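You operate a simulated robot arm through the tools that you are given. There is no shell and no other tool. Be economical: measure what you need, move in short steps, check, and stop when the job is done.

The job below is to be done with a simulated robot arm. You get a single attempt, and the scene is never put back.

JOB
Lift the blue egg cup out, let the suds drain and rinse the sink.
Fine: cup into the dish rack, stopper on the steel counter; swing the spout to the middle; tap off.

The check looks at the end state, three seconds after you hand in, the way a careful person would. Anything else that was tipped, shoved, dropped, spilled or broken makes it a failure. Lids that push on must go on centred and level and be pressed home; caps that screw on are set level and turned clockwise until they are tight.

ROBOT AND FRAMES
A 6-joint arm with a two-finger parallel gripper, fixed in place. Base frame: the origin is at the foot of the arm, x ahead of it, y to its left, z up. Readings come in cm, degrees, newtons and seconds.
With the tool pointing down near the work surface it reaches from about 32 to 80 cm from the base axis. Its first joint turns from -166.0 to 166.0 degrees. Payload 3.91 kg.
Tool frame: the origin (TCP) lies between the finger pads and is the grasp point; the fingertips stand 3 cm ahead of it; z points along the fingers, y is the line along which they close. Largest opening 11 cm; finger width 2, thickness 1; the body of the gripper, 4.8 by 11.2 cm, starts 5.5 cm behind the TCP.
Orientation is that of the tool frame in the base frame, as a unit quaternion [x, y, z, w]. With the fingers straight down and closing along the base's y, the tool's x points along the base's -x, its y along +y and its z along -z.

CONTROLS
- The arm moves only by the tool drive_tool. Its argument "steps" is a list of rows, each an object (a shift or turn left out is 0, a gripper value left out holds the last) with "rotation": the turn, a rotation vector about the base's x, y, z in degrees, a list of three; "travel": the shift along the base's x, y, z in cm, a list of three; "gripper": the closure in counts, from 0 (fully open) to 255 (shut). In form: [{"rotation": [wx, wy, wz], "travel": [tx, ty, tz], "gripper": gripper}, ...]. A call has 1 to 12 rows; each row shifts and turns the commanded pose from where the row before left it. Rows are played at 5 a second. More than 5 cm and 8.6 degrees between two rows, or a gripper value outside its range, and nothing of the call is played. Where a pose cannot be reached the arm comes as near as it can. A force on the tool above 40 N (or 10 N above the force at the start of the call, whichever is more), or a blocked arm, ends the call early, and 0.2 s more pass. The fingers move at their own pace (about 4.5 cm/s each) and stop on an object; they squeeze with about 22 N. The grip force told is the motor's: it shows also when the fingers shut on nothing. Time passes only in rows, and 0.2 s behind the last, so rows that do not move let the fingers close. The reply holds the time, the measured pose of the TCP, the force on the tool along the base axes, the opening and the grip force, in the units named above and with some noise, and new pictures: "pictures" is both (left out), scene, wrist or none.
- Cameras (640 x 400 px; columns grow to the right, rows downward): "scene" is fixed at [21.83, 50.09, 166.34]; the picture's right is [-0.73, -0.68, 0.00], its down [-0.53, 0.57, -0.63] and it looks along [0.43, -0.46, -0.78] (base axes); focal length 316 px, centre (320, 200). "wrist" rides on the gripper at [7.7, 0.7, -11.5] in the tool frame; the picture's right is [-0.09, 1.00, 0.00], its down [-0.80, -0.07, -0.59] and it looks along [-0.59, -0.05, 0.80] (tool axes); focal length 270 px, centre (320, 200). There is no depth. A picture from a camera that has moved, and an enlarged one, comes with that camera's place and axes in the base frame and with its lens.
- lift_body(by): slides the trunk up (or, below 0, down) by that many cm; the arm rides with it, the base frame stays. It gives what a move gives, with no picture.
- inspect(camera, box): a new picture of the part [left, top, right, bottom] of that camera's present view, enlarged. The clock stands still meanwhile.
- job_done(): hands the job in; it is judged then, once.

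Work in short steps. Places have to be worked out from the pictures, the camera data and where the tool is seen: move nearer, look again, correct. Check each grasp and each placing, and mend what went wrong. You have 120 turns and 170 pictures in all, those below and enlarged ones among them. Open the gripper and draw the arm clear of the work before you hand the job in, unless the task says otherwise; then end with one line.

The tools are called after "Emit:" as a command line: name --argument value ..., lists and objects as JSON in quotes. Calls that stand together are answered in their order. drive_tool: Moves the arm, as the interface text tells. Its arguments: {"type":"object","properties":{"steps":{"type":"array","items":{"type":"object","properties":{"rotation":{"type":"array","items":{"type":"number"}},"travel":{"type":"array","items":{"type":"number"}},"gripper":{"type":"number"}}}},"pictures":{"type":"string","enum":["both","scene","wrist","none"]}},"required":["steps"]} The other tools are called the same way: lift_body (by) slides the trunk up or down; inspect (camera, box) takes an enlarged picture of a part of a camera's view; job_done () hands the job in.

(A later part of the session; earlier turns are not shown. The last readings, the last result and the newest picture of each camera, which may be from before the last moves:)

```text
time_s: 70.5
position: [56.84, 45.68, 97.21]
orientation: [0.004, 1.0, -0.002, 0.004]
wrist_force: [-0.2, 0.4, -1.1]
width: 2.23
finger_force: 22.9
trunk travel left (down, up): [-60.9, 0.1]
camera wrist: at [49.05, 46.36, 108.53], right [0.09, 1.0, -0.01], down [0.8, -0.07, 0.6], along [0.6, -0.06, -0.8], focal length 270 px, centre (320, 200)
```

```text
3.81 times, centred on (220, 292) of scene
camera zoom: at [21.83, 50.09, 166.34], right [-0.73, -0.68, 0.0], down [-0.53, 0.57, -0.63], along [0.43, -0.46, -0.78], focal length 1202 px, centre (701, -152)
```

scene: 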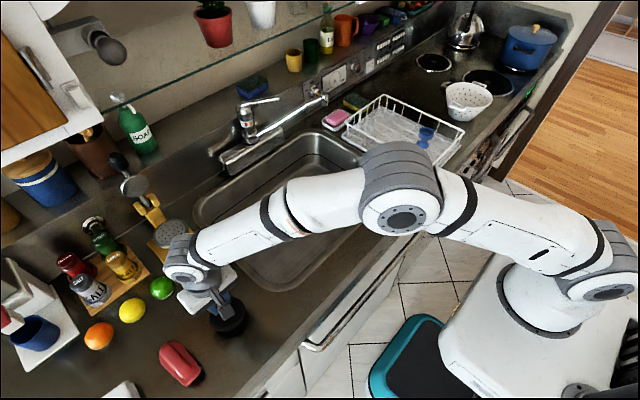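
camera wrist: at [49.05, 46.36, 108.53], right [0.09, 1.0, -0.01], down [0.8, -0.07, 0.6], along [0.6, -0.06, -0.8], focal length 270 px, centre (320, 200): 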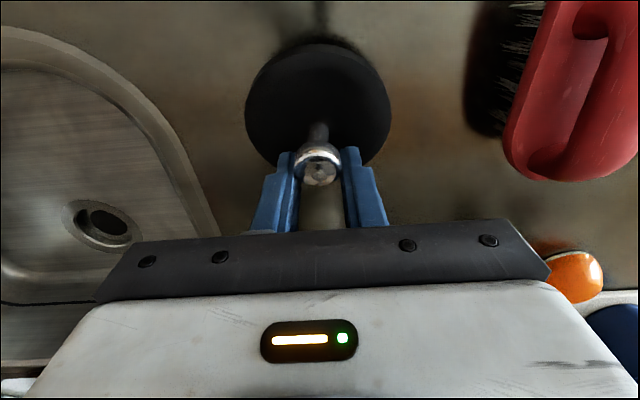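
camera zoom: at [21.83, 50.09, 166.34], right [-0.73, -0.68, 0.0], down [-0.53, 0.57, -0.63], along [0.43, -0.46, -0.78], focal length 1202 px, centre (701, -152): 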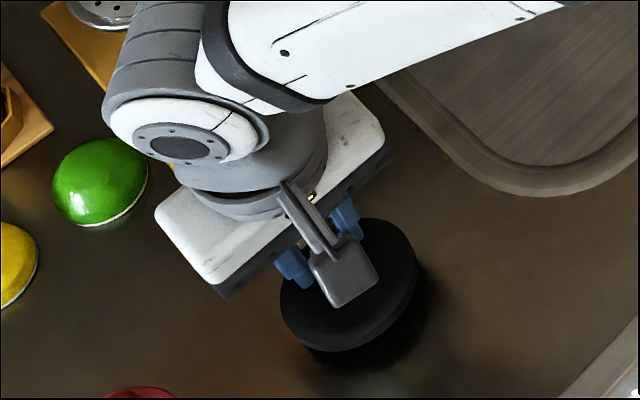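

The shadow is close under the disc. I go down in small steps until contact.

Emit:
drive_tool --steps '[{"travel": [0, 0, -0.4]}, {"travel": [0, 0, -0.4]}, {"travel": [0, 0, -0.3]}, {"travel": [0, 0, -0.3]}]' --pictures "none"

```text
time_s: 71.5
position: [56.71, 45.53, 96.06]
orientation: [0.003, 1.0, -0.001, 0.006]
wrist_force: [-4.6, 1.9, 22.2]
width: 2.29
finger_force: 22.2
trunk travel left (down, up): [-60.9, 0.1]
```

Contact (22 N) at TCP 96.1: the disc rests on the counter. I ease up slightly, open and rise.

Emit:
drive_tool --steps '[{"travel": [0, 0, 0.2]}, {"gripper": 180}, {"gripper": 140}, {"gripper": 140}, {"travel": [0, 0, 1.5]}, {"travel": [0, 0, 3]}, {"travel": [0, 0, 4]}, {"travel": [0, 0, 4]}]'

Emit:
inspect --camera "wrist" --box '[220, 20, 420, 180]'

```text
time_s: 73.3
position: [56.8, 45.36, 108.47]
orientation: [0.002, 1.0, -0.003, 0.004]
wrist_force: [0.5, -1.1, 0.5]
width: 4.98
finger_force: 0.0
trunk travel left (down, up): [-60.9, 0.1]
camera wrist: at [48.93, 46.23, 119.86], right [0.09, 1.0, -0.01], down [0.8, -0.07, 0.6], along [0.6, -0.06, -0.8], focal length 270 px, centre (320, 200)
```

scene: 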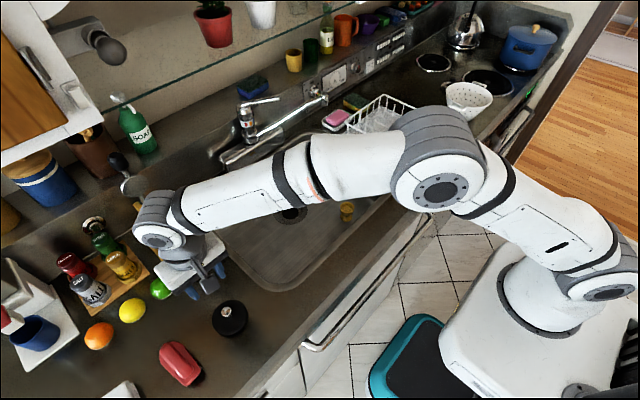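
wrist: 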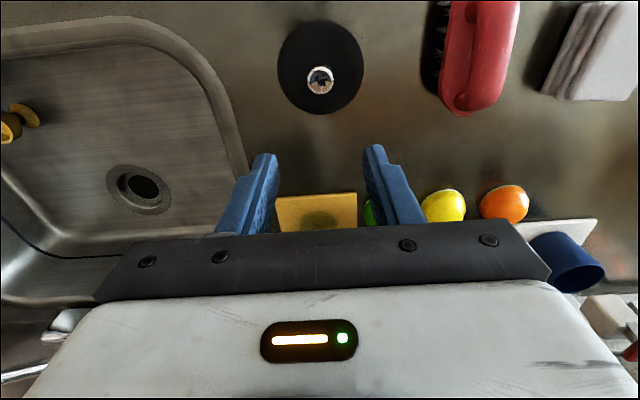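

```text
2.50 times, centred on (320, 100) of wrist
camera zoom: at [48.93, 46.23, 119.86], right [0.09, 1.0, -0.01], down [0.8, -0.07, 0.6], along [0.6, -0.06, -0.8], focal length 676 px, centre (320, 450)
```

zoom: 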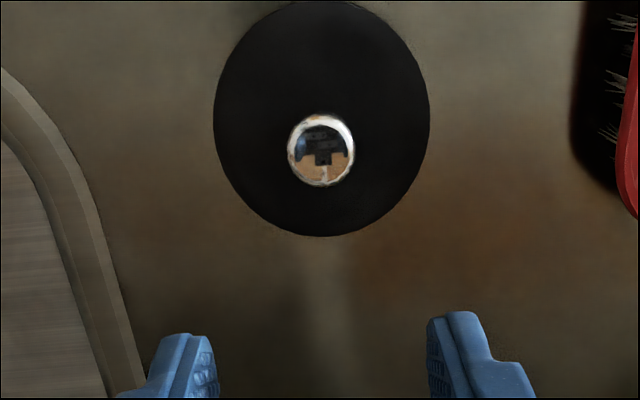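

The stopper lies flat on the steel. Next the tap: I bring the arm back over the sink, clear of the tap, and study it.

Emit:
drive_tool --steps '[{"travel": [0, -4.5, 1], "gripper": 255}, {"travel": [0, -4.5, 1]}, {"travel": [0, -4.5, 1]}, {"travel": [0, -4.5, 1]}, {"travel": [0, -4.5, 1]}, {"travel": [0, -4.5, 1]}, {"travel": [0, -4.5, 1]}, {"travel": [0, -4.5, 1]}]'

Emit:
inspect --camera "scene" --box '[210, 80, 340, 180]'

Emit:
inspect --camera "wrist" --box '[0, 0, 640, 240]'

```text
time_s: 75.1
position: [56.8, 9.4, 116.44]
orientation: [0.002, 1.0, -0.003, 0.003]
wrist_force: [0.7, -0.1, 1.0]
width: 0.0
finger_force: 22.1
trunk travel left (down, up): [-60.9, 0.1]
camera wrist: at [48.94, 10.22, 127.86], right [0.09, 1.0, 0.0], down [0.8, -0.07, 0.6], along [0.6, -0.06, -0.8], focal length 270 px, centre (320, 200)
```

scene: 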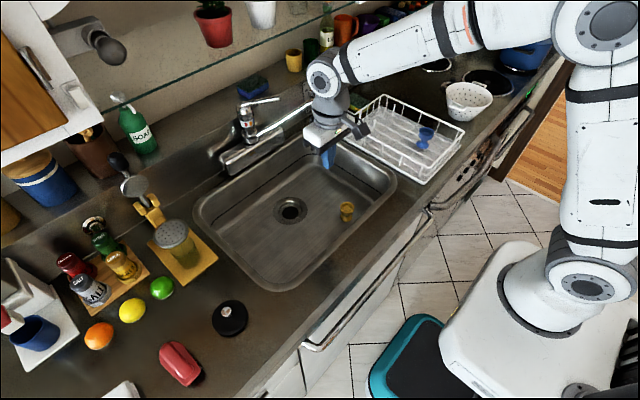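
wrist: 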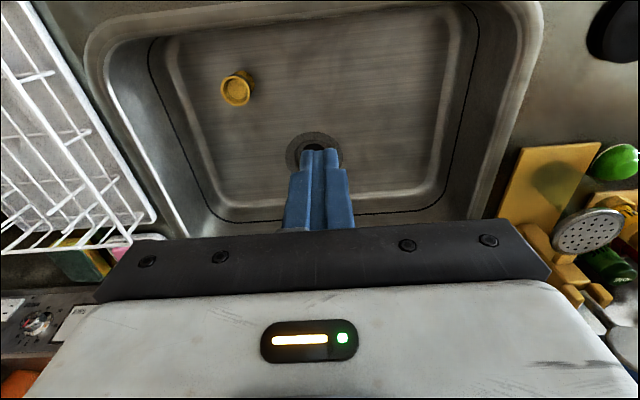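

```text
4.00 times, centred on (275, 130) of scene
camera zoom: at [21.83, 50.09, 166.34], right [-0.73, -0.68, 0.0], down [-0.53, 0.57, -0.63], along [0.43, -0.46, -0.78], focal length 1262 px, centre (500, 480)
```

zoom: 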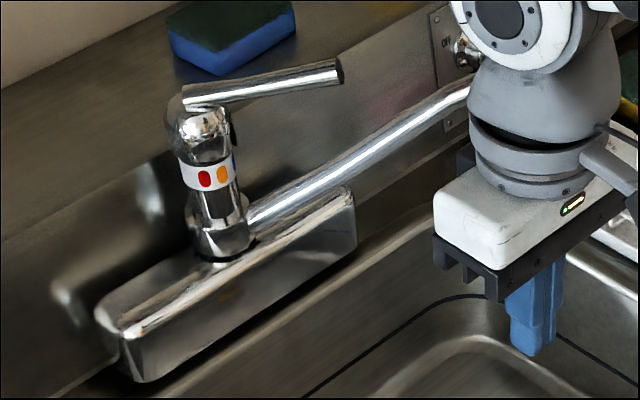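

```text
1.00 times, centred on (320, 120) of wrist
camera zoom: at [48.94, 10.22, 127.86], right [0.09, 1.0, 0.0], down [0.8, -0.07, 0.6], along [0.6, -0.06, -0.8], focal length 270 px, centre (320, 280)
```

zoom: 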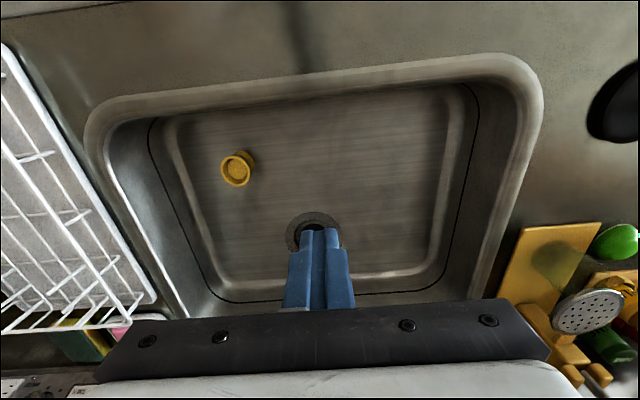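

To judge the lever and spout in space I need a second view; I tilt the tool forward about 60° so that the wrist camera looks at the tap.

Emit:
drive_tool --steps '[{"rotation": [0, -7.5, 0], "travel": [-0.5, 0, 1]}, {"rotation": [0, -7.5, 0], "travel": [-0.5, 0, 1]}, {"rotation": [0, -7.5, 0], "travel": [-0.5, 0, 1]}, {"rotation": [0, -7.5, 0], "travel": [-0.5, 0, 1]}, {"rotation": [0, -7.5, 0]}, {"rotation": [0, -7.5, 0]}, {"rotation": [0, -7.5, 0]}, {"rotation": [0, -7.5, 0]}]'

```text
time_s: 76.9
position: [54.63, 9.06, 120.26]
orientation: [0.009, 0.885, -0.014, 0.465]
wrist_force: [-0.1, 0.5, -0.2]
width: 0.0
finger_force: 22.3
out of reach, approached as far as the arm can: row 7
trunk travel left (down, up): [-60.9, 0.1]
camera wrist: at [40.86, 10.08, 120.45], right [0.08, 1.0, 0.06], down [-0.04, -0.05, 1.0], along [1.0, -0.08, 0.03], focal length 270 px, centre (320, 200)
```

scene: 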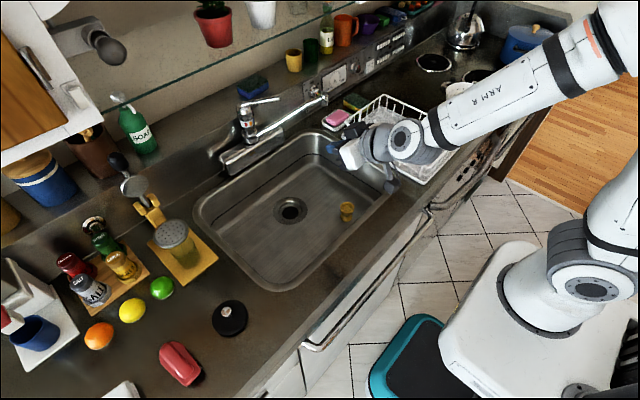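
wrist: 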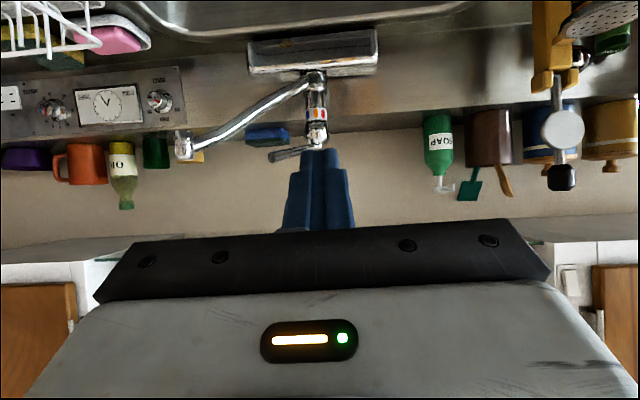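

Emit:
inspect --camera "wrist" --box '[160, 20, 400, 170]'

Emit:
inspect --camera "scene" --box '[210, 80, 340, 180]'

```text
2.67 times, centred on (280, 95) of wrist
camera zoom: at [40.86, 10.08, 120.45], right [0.08, 1.0, 0.06], down [-0.04, -0.05, 1.0], along [1.0, -0.08, 0.03], focal length 721 px, centre (427, 480)
```

zoom: 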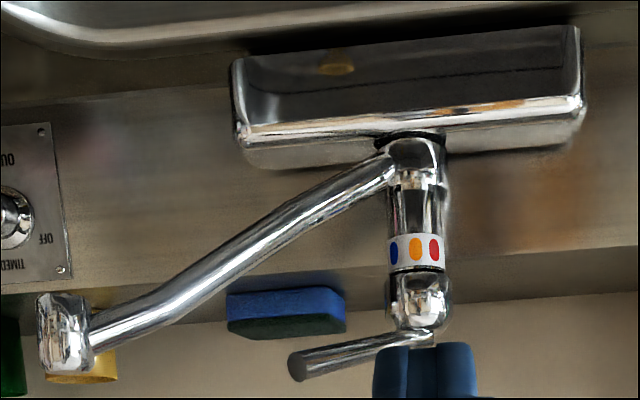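

```text
4.00 times, centred on (275, 130) of scene
camera zoom: at [21.83, 50.09, 166.34], right [-0.73, -0.68, 0.0], down [-0.53, 0.57, -0.63], along [0.43, -0.46, -0.78], focal length 1262 px, centre (500, 480)
```

zoom: 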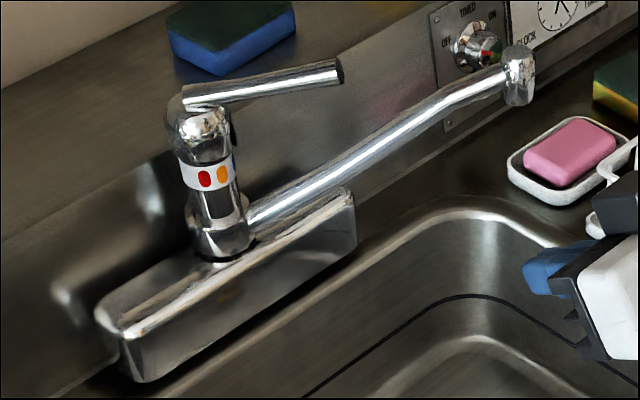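

Triangulated: tap body at (94.3, 5.8) with top at z ≈ 111, spout nozzle at (77.1, -11.3, 112), so the spout needs about 45° to point straight out to (70, 6); the lever's end is near (85.8, -1.4, 113.7). I turn the tool back to pointing down.

Emit:
drive_tool --steps '[{"rotation": [0, 8, 0], "travel": [0, -2, 0.5]}, {"rotation": [0, 8, 0], "travel": [0, -2, 0.5]}, {"rotation": [0, 8, 0], "travel": [0, -3, 0.5]}, {"rotation": [0, 8, 0], "travel": [0, -3, 0.5]}, {"rotation": [0, 8, 0], "travel": [0, -3, 0.5]}, {"rotation": [0, 8, 0], "travel": [0, -3, 0.5]}, {"rotation": [0, 8, 0], "travel": [0, -3, 0]}]' --pictures "none"

```text
time_s: 78.5
position: [55.01, -9.41, 123.23]
orientation: [0.004, 0.999, -0.027, 0.033]
wrist_force: [0.9, -1.1, -0.2]
width: 0.0
finger_force: 21.6
out of reach, approached as far as the arm can: row 2
trunk travel left (down, up): [-60.9, 0.1]
```

I level the tool and move above the nozzle at height, with the fingers opened to about 6 cm.

Emit:
drive_tool --steps '[{"rotation": [3.1, 3.8, 0], "travel": [2, 0, 0], "gripper": 110}, {"travel": [4.5, -0.5, 0]}, {"travel": [4.5, -0.5, 0]}, {"travel": [4.5, -0.5, 0]}, {"travel": [4, -0.4, 0]}, {"travel": [2, 0, 0]}]'

Emit:
inspect --camera "scene" --box '[220, 50, 380, 170]'

```text
time_s: 79.9
position: [76.24, -11.21, 123.01]
orientation: [0.003, 1.0, -0.001, 0.002]
wrist_force: [-0.5, 0.4, 0.2]
width: 6.25
finger_force: 0.1
trunk travel left (down, up): [-60.9, 0.1]
camera wrist: at [68.48, -10.53, 134.34], right [0.09, 1.0, 0.0], down [0.8, -0.08, 0.6], along [0.59, -0.06, -0.8], focal length 270 px, centre (320, 200)
```

scene: 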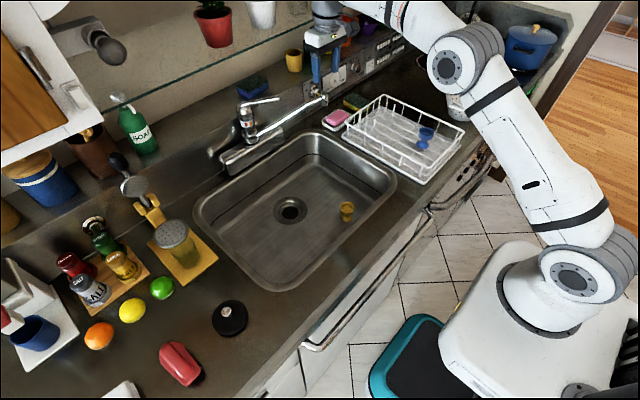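
wrist: 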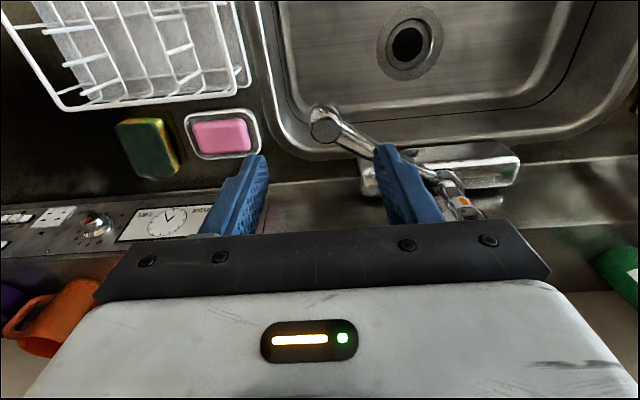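

```text
3.33 times, centred on (300, 110) of scene
camera zoom: at [21.83, 50.09, 166.34], right [-0.73, -0.68, 0.0], down [-0.53, 0.57, -0.63], along [0.43, -0.46, -0.78], focal length 1052 px, centre (387, 500)
```

zoom: 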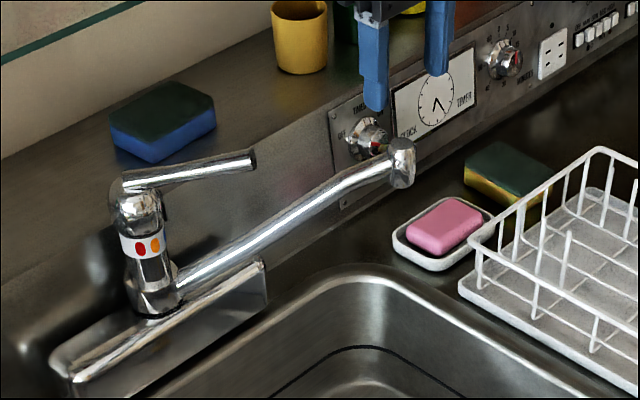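

The nozzle lies right below the tool. I descend so the fingers straddle it.

Emit:
drive_tool --steps '[{"travel": [0.2, 0.2, -3]}, {"travel": [0, 0, -3]}, {"travel": [0, 0, -2]}, {"travel": [0, 0, -1.5]}]'

Emit:
inspect --camera "scene" --box '[220, 50, 380, 170]'

```text
time_s: 80.9
position: [76.43, -10.93, 113.72]
orientation: [0.004, 1.0, -0.002, 0.003]
wrist_force: [0.5, 0.9, -0.1]
width: 6.25
finger_force: 0.2
trunk travel left (down, up): [-60.9, 0.1]
camera wrist: at [68.62, -10.27, 125.05], right [0.09, 1.0, 0.0], down [0.8, -0.07, 0.6], along [0.59, -0.06, -0.8], focal length 270 px, centre (320, 200)
```

scene: 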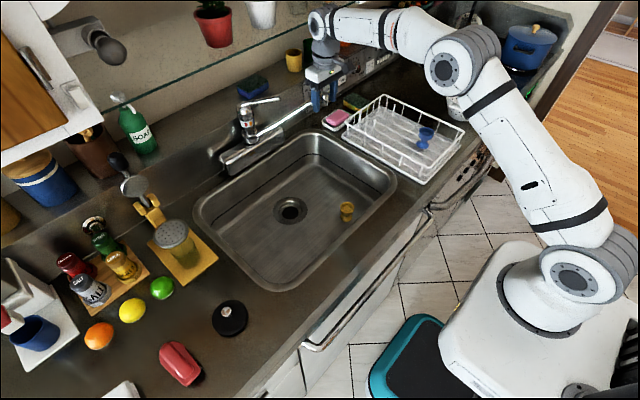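
wrist: 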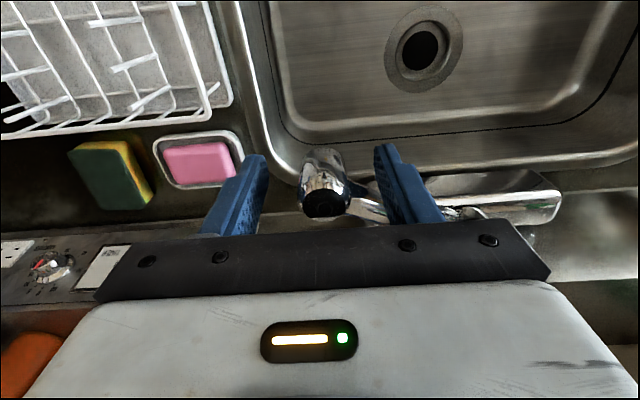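

```text
3.33 times, centred on (300, 110) of scene
camera zoom: at [21.83, 50.09, 166.34], right [-0.73, -0.68, 0.0], down [-0.53, 0.57, -0.63], along [0.43, -0.46, -0.78], focal length 1052 px, centre (387, 500)
```

zoom: 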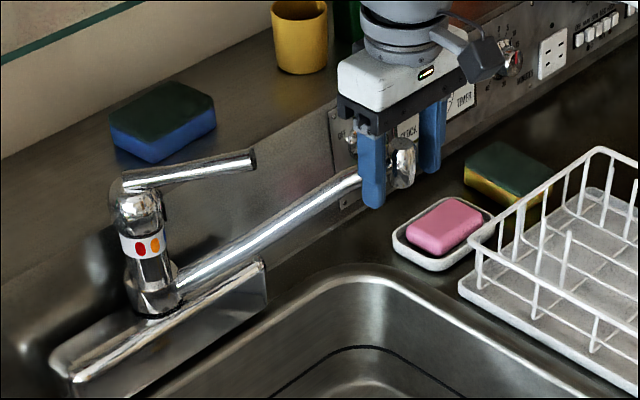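

The fingers straddle the nozzle. I narrow them a little and lead the nozzle along its arc to the middle.

Emit:
drive_tool --steps '[{"gripper": 150}, {"travel": [-1.15, 2.0, 0]}, {"travel": [-1.15, 2.0, 0]}, {"travel": [-1.05, 1.8, 0]}, {"travel": [-1.05, 1.8, 0]}, {"travel": [-0.7, 2.0, 0]}, {"travel": [-0.7, 2.0, 0]}]'

```text
time_s: 82.5
position: [70.8, 0.63, 113.5]
orientation: [0.004, 1.0, -0.002, 0.002]
wrist_force: [-0.2, -0.3, 0.2]
width: 4.55
finger_force: 0.1
trunk travel left (down, up): [-60.9, 0.1]
camera wrist: at [62.87, 1.4, 124.84], right [0.09, 1.0, 0.0], down [0.8, -0.07, 0.6], along [0.59, -0.06, -0.8], focal length 270 px, centre (320, 200)
```

scene: 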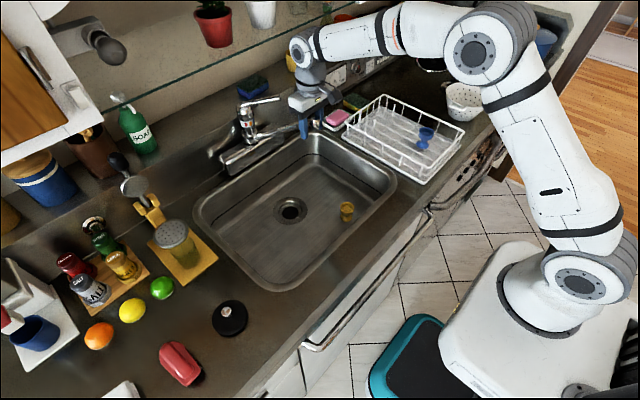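
wrist: 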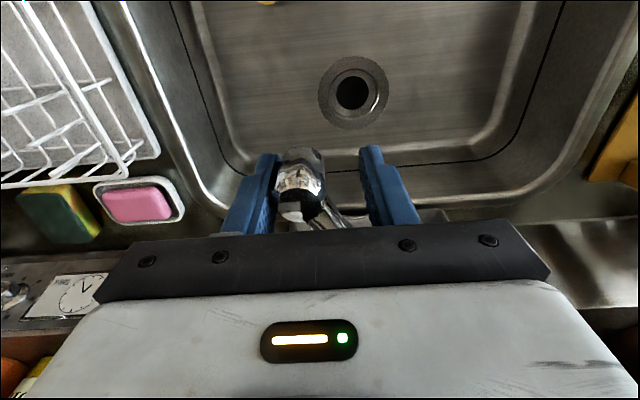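

The spout swings freely. I bring it on to the middle.

Emit:
drive_tool --steps '[{"travel": [-0.3, 1.65, 0]}, {"travel": [-0.3, 1.65, 0]}, {"travel": [-0.1, 1.5, 0]}, {"travel": [0, 1.5, 0]}]'

Emit:
inspect --camera "scene" --box '[210, 80, 350, 210]'

Emit:
inspect --camera "wrist" --box '[230, 80, 430, 240]'

```text
time_s: 83.5
position: [69.9, 6.89, 113.48]
orientation: [0.003, 1.0, -0.001, 0.002]
wrist_force: [-0.9, 0.8, 0.5]
width: 4.53
finger_force: 0.0
trunk travel left (down, up): [-60.9, 0.1]
camera wrist: at [62.17, 7.67, 124.85], right [0.09, 1.0, 0.0], down [0.8, -0.07, 0.6], along [0.59, -0.06, -0.8], focal length 270 px, centre (320, 200)
```

scene: 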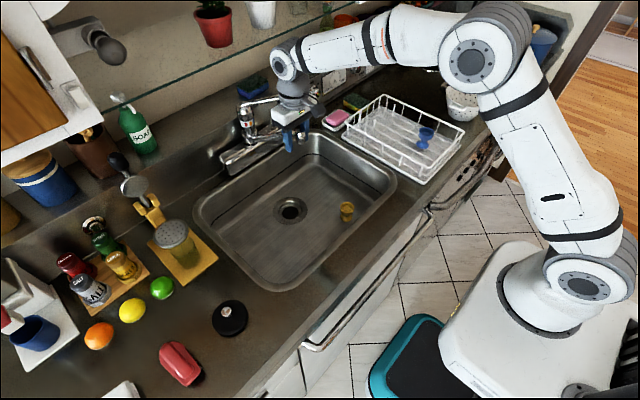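
wrist: 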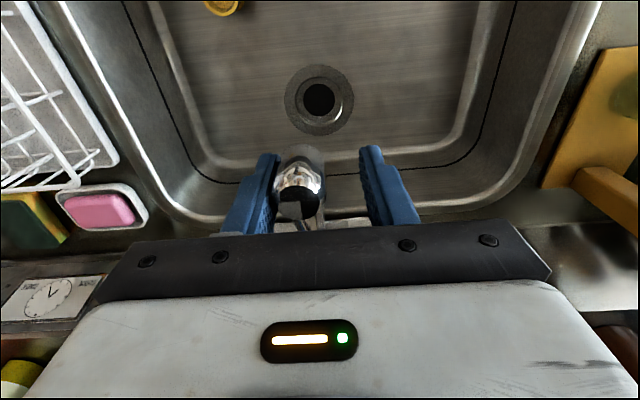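

```text
3.08 times, centred on (280, 145) of scene
camera zoom: at [21.83, 50.09, 166.34], right [-0.73, -0.68, 0.0], down [-0.53, 0.57, -0.63], along [0.43, -0.46, -0.78], focal length 971 px, centre (443, 369)
```

zoom: 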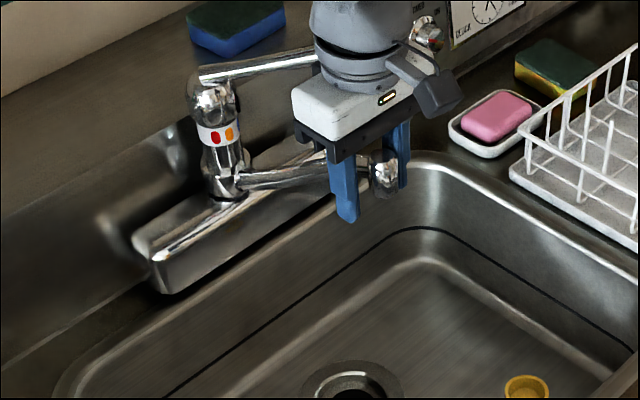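

```text
2.50 times, centred on (330, 160) of wrist
camera zoom: at [62.17, 7.67, 124.85], right [0.09, 1.0, 0.0], down [0.8, -0.07, 0.6], along [0.59, -0.06, -0.8], focal length 676 px, centre (295, 300)
```

zoom: 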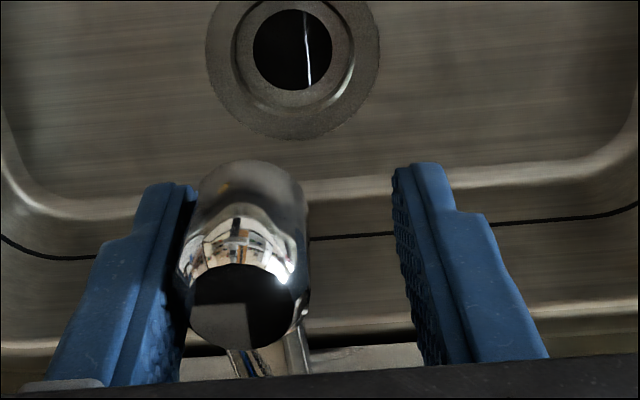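

The spout is in the middle, nozzle at y ≈ 5.9. Now I rise off it, step back to the side and turn the tool (yaw 38°, tilt 40°) to line up with the lever.

Emit:
drive_tool --steps '[{"gripper": 110}, {"travel": [0, 0, 1]}, {"travel": [0, 0, 4]}, {"travel": [0, 0, 4.5]}, {"travel": [0, -4, 1]}, {"travel": [0, -4, 0], "rotation": [0, 0, 7.6]}, {"travel": [0, -4, 0], "rotation": [0, 0, 7.6]}, {"rotation": [0, 0, 7.6]}, {"rotation": [0, 0, 7.6]}, {"rotation": [0, 0, 7.6]}]' --pictures "scene"

```text
time_s: 85.7
position: [70.01, -5.1, 123.91]
orientation: [-0.323, 0.946, 0.0, 0.002]
wrist_force: [-0.1, 0.1, 0.0]
width: 6.26
finger_force: 0.1
trunk travel left (down, up): [-60.9, 0.1]
```

scene: 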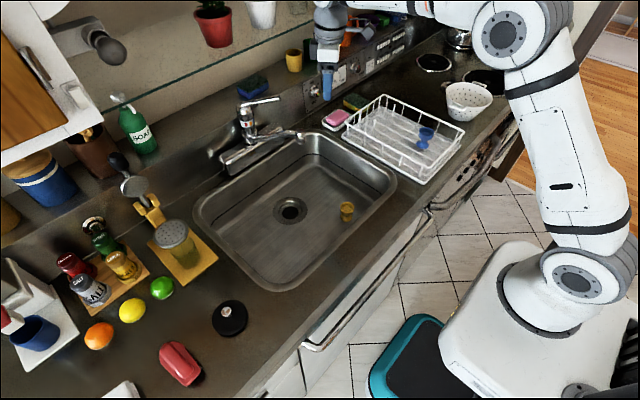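

Emit:
drive_tool --steps '[{"rotation": [4.9, -6.3, 0]}, {"rotation": [4.9, -6.3, 0]}, {"rotation": [4.9, -6.3, 0]}, {"rotation": [4.9, -6.3, 0]}, {"rotation": [4.9, -6.3, 0]}]'

Emit:
inspect --camera "scene" --box '[210, 60, 350, 180]'

```text
time_s: 86.9
position: [69.86, -5.29, 123.99]
orientation: [-0.303, 0.889, 0.111, 0.326]
wrist_force: [-1.1, -0.9, -0.3]
width: 6.27
finger_force: 0.0
trunk travel left (down, up): [-60.9, 0.1]
camera wrist: at [58.96, -12.75, 127.75], right [-0.55, 0.83, 0.06], down [0.22, 0.08, 0.97], along [0.8, 0.55, -0.23], focal length 270 px, centre (320, 200)
```

scene: 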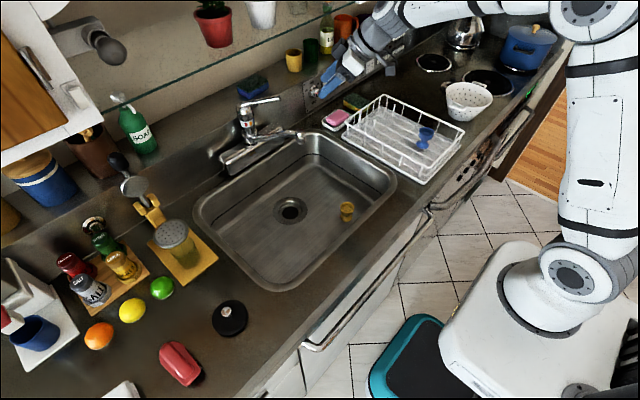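
wrist: 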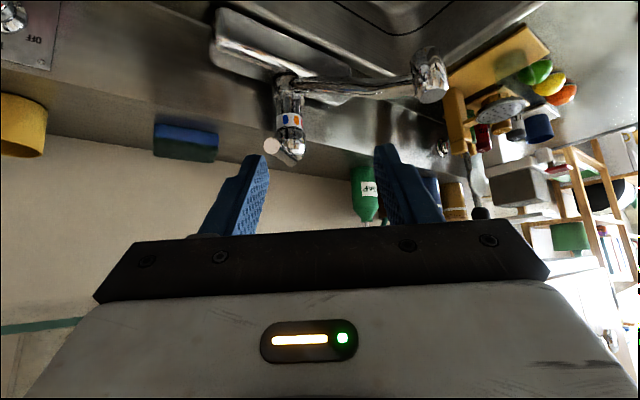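

```text
3.33 times, centred on (280, 120) of scene
camera zoom: at [21.83, 50.09, 166.34], right [-0.73, -0.68, 0.0], down [-0.53, 0.57, -0.63], along [0.43, -0.46, -0.78], focal length 1052 px, centre (453, 467)
```

zoom: 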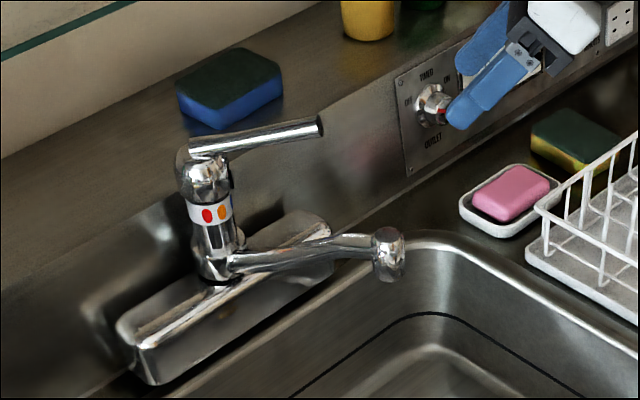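

The lever's end is at about (85.8, -1, 114) and the shelf edge above is near x = 88, z = 130, so I approach low along the lever's own direction: first to (77.5, -7.5, 114).

Emit:
drive_tool --steps '[{"travel": [3.8, -1.1, -3]}, {"travel": [3.8, -1.1, -3]}, {"travel": [0, 0, -4]}]'

Emit:
inspect --camera "wrist" --box '[200, 60, 440, 240]'

```text
time_s: 87.7
position: [77.71, -7.16, 114.03]
orientation: [-0.303, 0.889, 0.111, 0.324]
wrist_force: [0.2, -0.1, -0.3]
width: 6.26
finger_force: 0.1
trunk travel left (down, up): [-60.9, 0.1]
camera wrist: at [66.76, -14.76, 117.75], right [-0.55, 0.83, 0.06], down [0.23, 0.08, 0.97], along [0.8, 0.55, -0.23], focal length 270 px, centre (320, 200)
```

scene: 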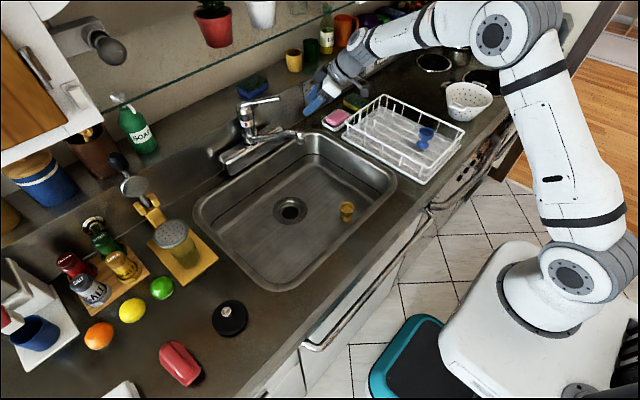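
wrist: 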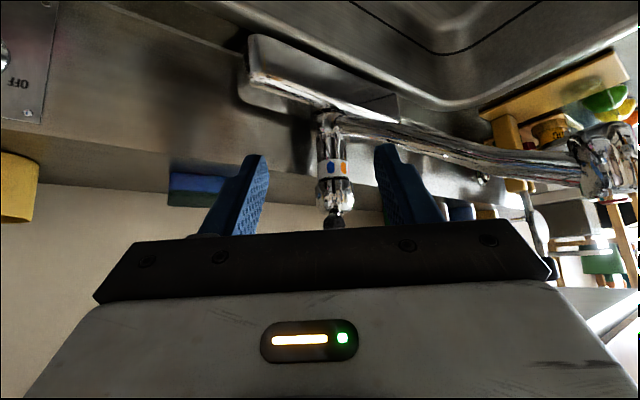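

```text
2.22 times, centred on (320, 150) of wrist
camera zoom: at [66.76, -14.76, 117.75], right [-0.55, 0.83, 0.06], down [0.23, 0.08, 0.97], along [0.8, 0.55, -0.23], focal length 601 px, centre (320, 311)
```

zoom: 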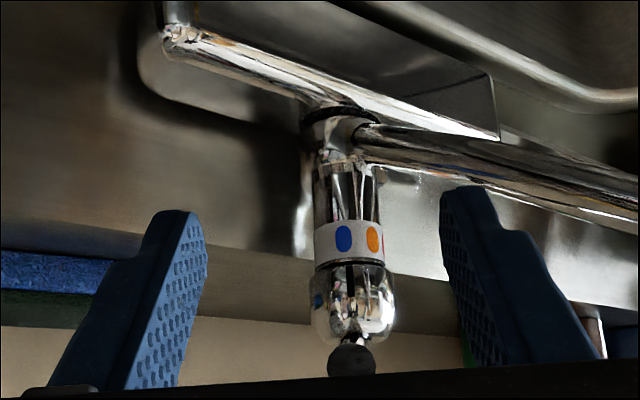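

The lever end points at the camera between the fingers, at (85.8, -0.4, 114.2). I advance so that the pads straddle it about 1.5 cm from its end.

Emit:
drive_tool --steps '[{"travel": [2.4, 2.0, 0]}, {"travel": [2.4, 1.9, 0]}, {"travel": [2.3, 1.9, 0]}, {"travel": [2.2, 1.8, 0]}]'

Emit:
inspect --camera "scene" --box '[220, 60, 340, 160]'

Emit:
inspect --camera "wrist" --box '[200, 60, 440, 240]'

```text
time_s: 88.7
position: [86.88, 0.45, 113.73]
orientation: [-0.303, 0.89, 0.111, 0.323]
wrist_force: [-0.3, 0.6, -0.2]
width: 6.25
finger_force: 0.0
trunk travel left (down, up): [-60.9, 0.1]
camera wrist: at [75.93, -7.08, 117.61], right [-0.55, 0.83, 0.06], down [0.23, 0.08, 0.97], along [0.8, 0.55, -0.23], focal length 270 px, centre (320, 200)
```

scene: 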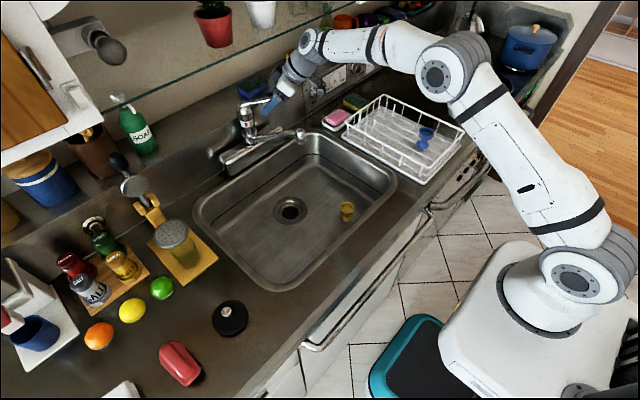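
wrist: 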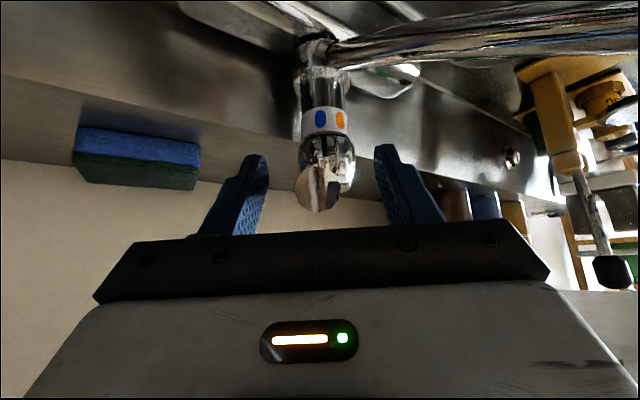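

```text
4.00 times, centred on (280, 110) of scene
camera zoom: at [21.83, 50.09, 166.34], right [-0.73, -0.68, 0.0], down [-0.53, 0.57, -0.63], along [0.43, -0.46, -0.78], focal length 1262 px, centre (480, 560)
```

zoom: 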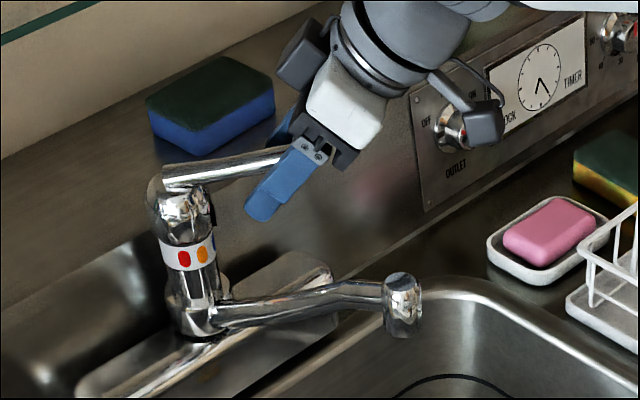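

```text
2.22 times, centred on (320, 150) of wrist
camera zoom: at [75.93, -7.08, 117.61], right [-0.55, 0.83, 0.06], down [0.23, 0.08, 0.97], along [0.8, 0.55, -0.23], focal length 601 px, centre (320, 311)
```

zoom: 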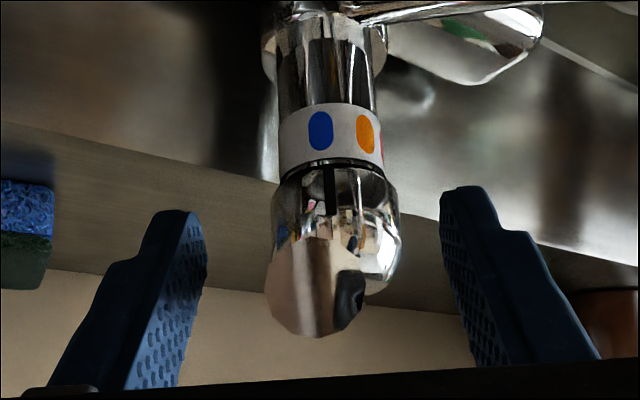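

The lever is between the pads, near centre. I close on it.

Emit:
drive_tool --steps '[{"gripper": 150}, {"gripper": 190}, {"gripper": 220}, {"gripper": 235}, {"gripper": 235}]' --pictures "wrist"

```text
time_s: 89.9
position: [86.75, 0.6, 113.96]
orientation: [-0.303, 0.889, 0.111, 0.325]
wrist_force: [-6.9, 6.9, -1.0]
width: 1.79
finger_force: 44.4
trunk travel left (down, up): [-60.9, 0.1]
camera wrist: at [75.76, -7.01, 117.68], right [-0.56, 0.83, 0.06], down [0.23, 0.08, 0.97], along [0.8, 0.55, -0.23], focal length 270 px, centre (320, 200)
```

wrist: 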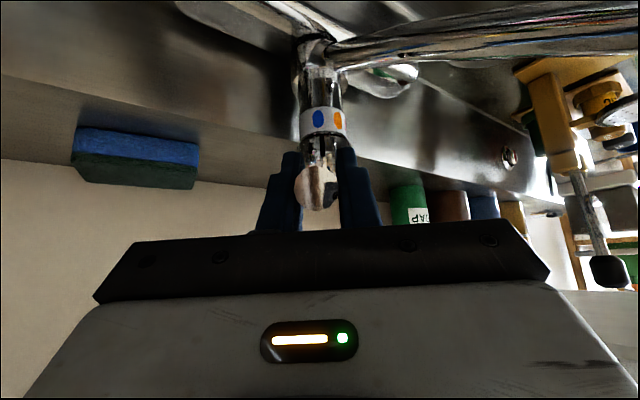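

Gripped at 1.8 cm. I lift the lever gently along its arc and watch for force and water.

Emit:
drive_tool --steps '[{"travel": [0.12, 0.09, 0.6]}, {"travel": [0.15, 0.1, 0.6]}, {"travel": [0.15, 0.12, 0.6]}]'

Emit:
inspect --camera "scene" --box '[220, 70, 340, 230]'

```text
time_s: 90.7
position: [87.29, 0.97, 115.64]
orientation: [-0.303, 0.89, 0.112, 0.322]
wrist_force: [-13.9, 14.6, -15.6]
width: 1.82
finger_force: 45.5
trunk travel left (down, up): [-60.9, 0.1]
camera wrist: at [76.31, -6.65, 119.44], right [-0.56, 0.83, 0.06], down [0.23, 0.08, 0.97], along [0.8, 0.55, -0.24], focal length 270 px, centre (320, 200)
```

scene: 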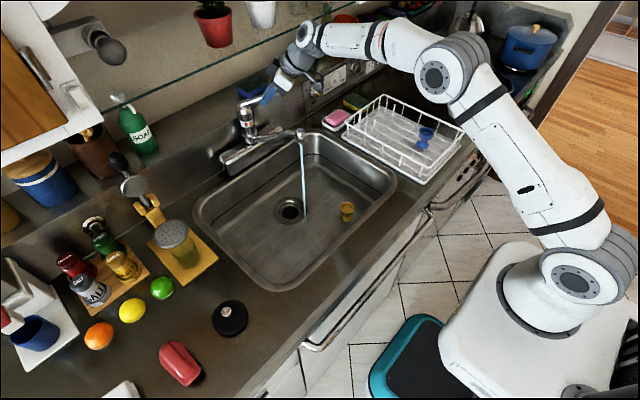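
wrist: 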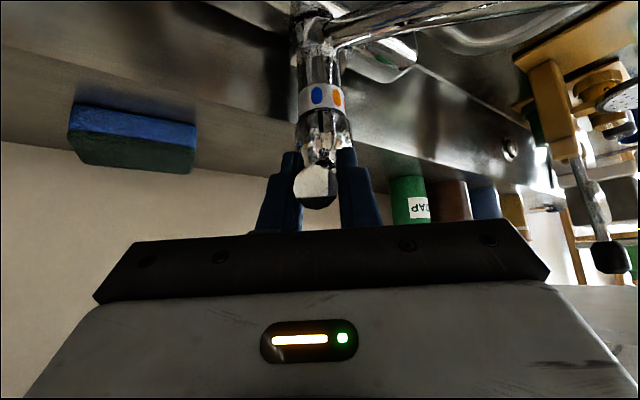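

```text
2.50 times, centred on (280, 150) of scene
camera zoom: at [21.83, 50.09, 166.34], right [-0.73, -0.68, 0.0], down [-0.53, 0.57, -0.63], along [0.43, -0.46, -0.78], focal length 789 px, centre (420, 325)
```

zoom: 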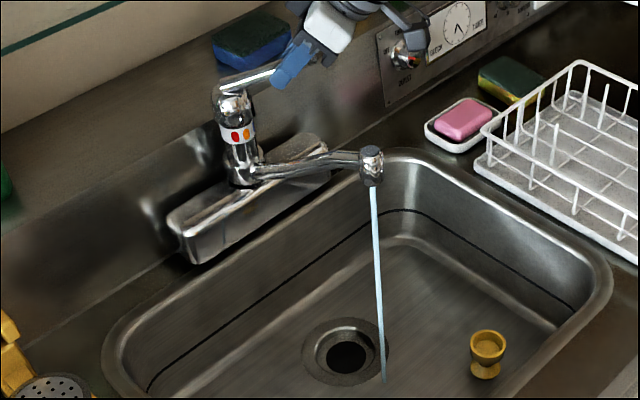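

Water runs into the basin beside the drain. I hold it open for several seconds to rinse.

Emit:
drive_tool --steps '[{}, {}, {}, {}, {}, {}, {}, {}, {}, {}, {}, {}]' --pictures "none"

Emit:
drive_tool --steps '[{}, {}, {}, {}, {}, {}, {}, {}, {}, {}, {}, {}]' --pictures "none"

Emit:
drive_tool --steps '[{}, {}, {}, {}, {}, {}, {}, {}, {}, {}, {}, {}]' --pictures "scene"

Emit:
inspect --camera "scene" --box '[190, 110, 400, 300]'

```text
time_s: 93.3
position: [87.32, 0.91, 115.71]
orientation: [-0.304, 0.89, 0.111, 0.323]
wrist_force: [-11.9, 17.4, -16.0]
width: 1.83
finger_force: 45.1
trunk travel left (down, up): [-60.9, 0.1]
```

```text
time_s: 95.9
position: [87.18, 1.03, 115.62]
orientation: [-0.303, 0.889, 0.111, 0.324]
wrist_force: [-9.0, 20.5, -12.5]
width: 1.85
finger_force: 45.2
trunk travel left (down, up): [-60.9, 0.1]
```

```text
time_s: 98.5
position: [87.31, 0.9, 115.73]
orientation: [-0.304, 0.889, 0.11, 0.324]
wrist_force: [-8.1, 19.4, -9.4]
width: 1.82
finger_force: 45.1
trunk travel left (down, up): [-60.9, 0.1]
```

scene: 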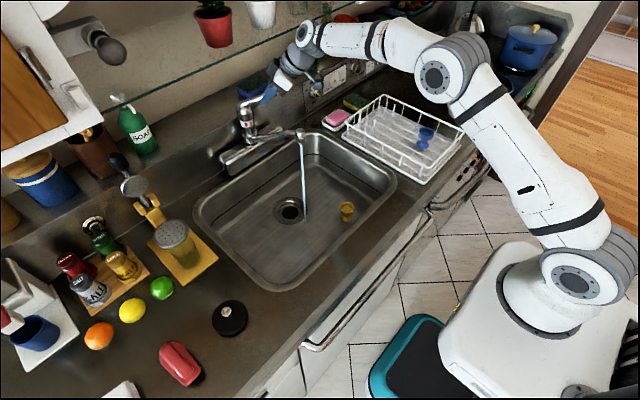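

```text
2.11 times, centred on (295, 205) of scene
camera zoom: at [21.83, 50.09, 166.34], right [-0.73, -0.68, 0.0], down [-0.53, 0.57, -0.63], along [0.43, -0.46, -0.78], focal length 664 px, centre (373, 190)
```

zoom: 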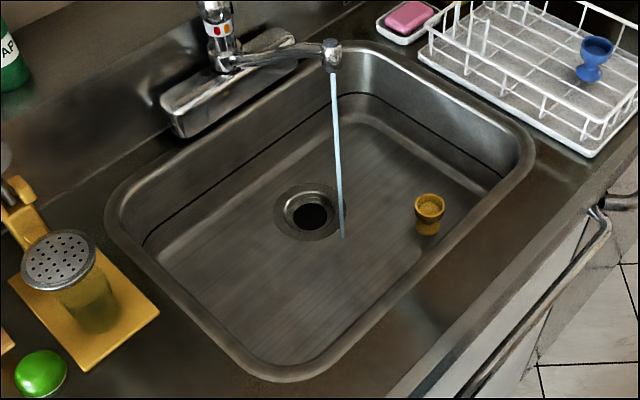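

Eight seconds of rinsing done, the water runs away. I lower the lever back down to shut the tap.

Emit:
drive_tool --steps '[{"travel": [-0.15, -0.12, -0.6]}, {"travel": [-0.15, -0.1, -0.6]}, {"travel": [-0.12, -0.09, -0.6]}, {"travel": [0, 0, -0.3]}]'

Emit:
inspect --camera "scene" --box '[220, 70, 340, 230]'

```text
time_s: 99.5
position: [86.59, 0.32, 114.08]
orientation: [-0.303, 0.889, 0.109, 0.326]
wrist_force: [-7.8, 13.4, 12.3]
width: 1.8
finger_force: 45.0
trunk travel left (down, up): [-60.9, 0.1]
camera wrist: at [75.64, -7.17, 117.84], right [-0.55, 0.83, 0.05], down [0.22, 0.08, 0.97], along [0.8, 0.55, -0.23], focal length 270 px, centre (320, 200)
```

scene: 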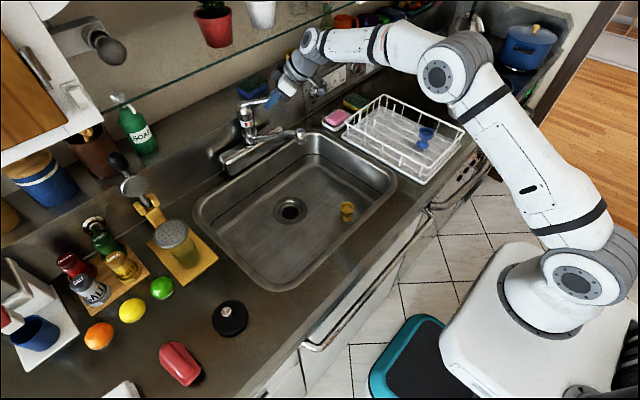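
wrist: 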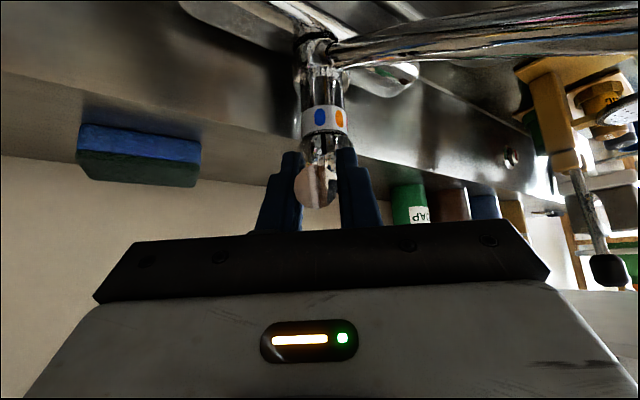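

```text
2.50 times, centred on (280, 150) of scene
camera zoom: at [21.83, 50.09, 166.34], right [-0.73, -0.68, 0.0], down [-0.53, 0.57, -0.63], along [0.43, -0.46, -0.78], focal length 789 px, centre (420, 325)
```

zoom: 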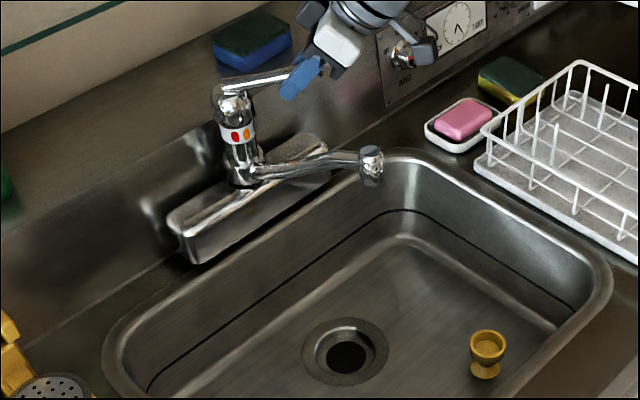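

The water has stopped and the lever sits against its lower stop (12 N). I open and back out the way I came.

Emit:
drive_tool --steps '[{"travel": [0, 0, 0.1], "gripper": 200}, {"gripper": 110}, {"gripper": 110}, {"travel": [-2.2, -1.8, 0]}, {"travel": [-2.3, -1.9, 0]}, {"travel": [-2.4, -1.9, 0]}, {"travel": [-2.4, -2.0, 0]}, {"travel": [-3, -1, 3]}, {"travel": [-3, 0, 3.5]}, {"travel": [-4, 0, 2]}, {"travel": [-4, 0, 0]}]'

Emit:
inspect --camera "scene" --box '[200, 70, 340, 190]'

```text
time_s: 101.9
position: [63.49, -8.27, 122.51]
orientation: [-0.302, 0.89, 0.111, 0.324]
wrist_force: [-0.5, -0.5, -0.4]
width: 6.28
finger_force: 0.1
trunk travel left (down, up): [-60.9, 0.1]
camera wrist: at [52.56, -15.89, 126.28], right [-0.55, 0.83, 0.06], down [0.23, 0.08, 0.97], along [0.8, 0.55, -0.23], focal length 270 px, centre (320, 200)
```

scene: 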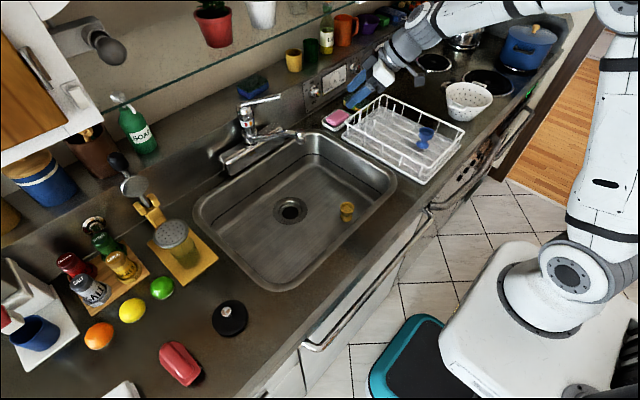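
wrist: 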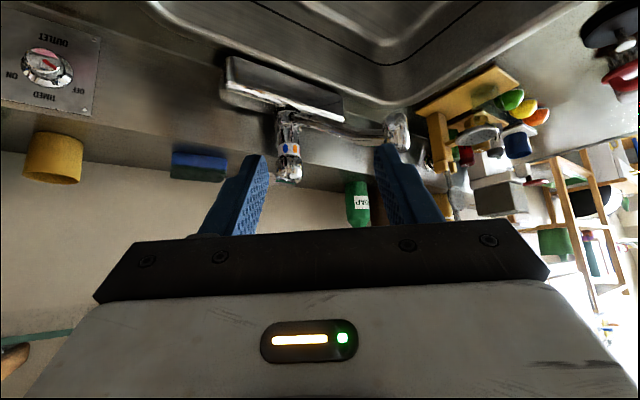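

```text
3.33 times, centred on (270, 130) of scene
camera zoom: at [21.83, 50.09, 166.34], right [-0.73, -0.68, 0.0], down [-0.53, 0.57, -0.63], along [0.43, -0.46, -0.78], focal length 1052 px, centre (487, 433)
```

zoom: 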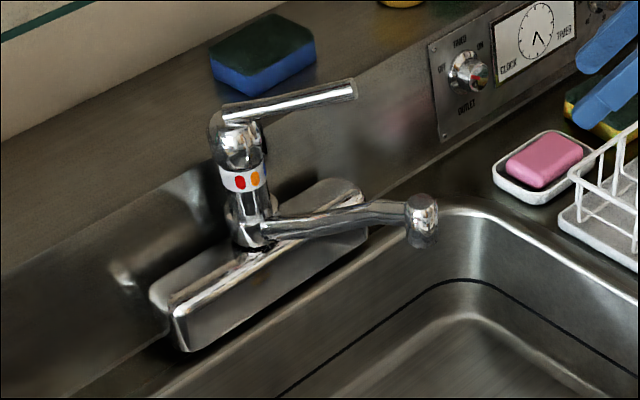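

Water is off. I compare the lever's position with the picture taken before I touched it.

Emit:
inspect --camera "scene" --box '[210, 60, 350, 180]'

Emit:
inspect --camera "scene" --box '[280, 120, 320, 220]'

```text
3.33 times, centred on (280, 120) of scene
camera zoom: at [21.83, 50.09, 166.34], right [-0.73, -0.68, 0.0], down [-0.53, 0.57, -0.63], along [0.43, -0.46, -0.78], focal length 1052 px, centre (453, 467)
```

zoom: 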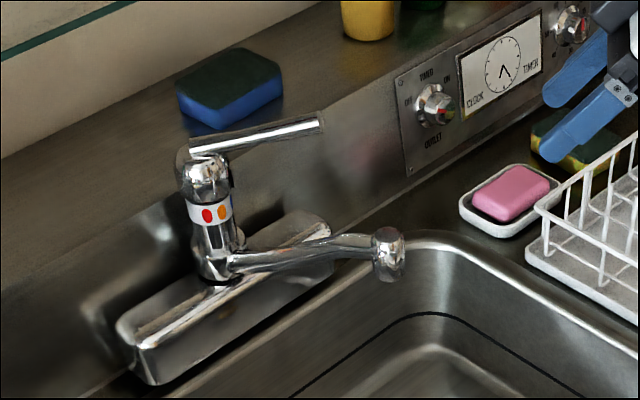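

```text
4.00 times, centred on (300, 170) of scene
camera zoom: at [21.83, 50.09, 166.34], right [-0.73, -0.68, 0.0], down [-0.53, 0.57, -0.63], along [0.43, -0.46, -0.78], focal length 1262 px, centre (400, 320)
```

zoom: 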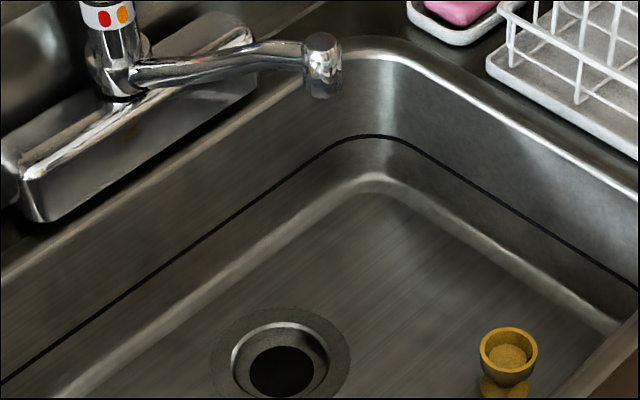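

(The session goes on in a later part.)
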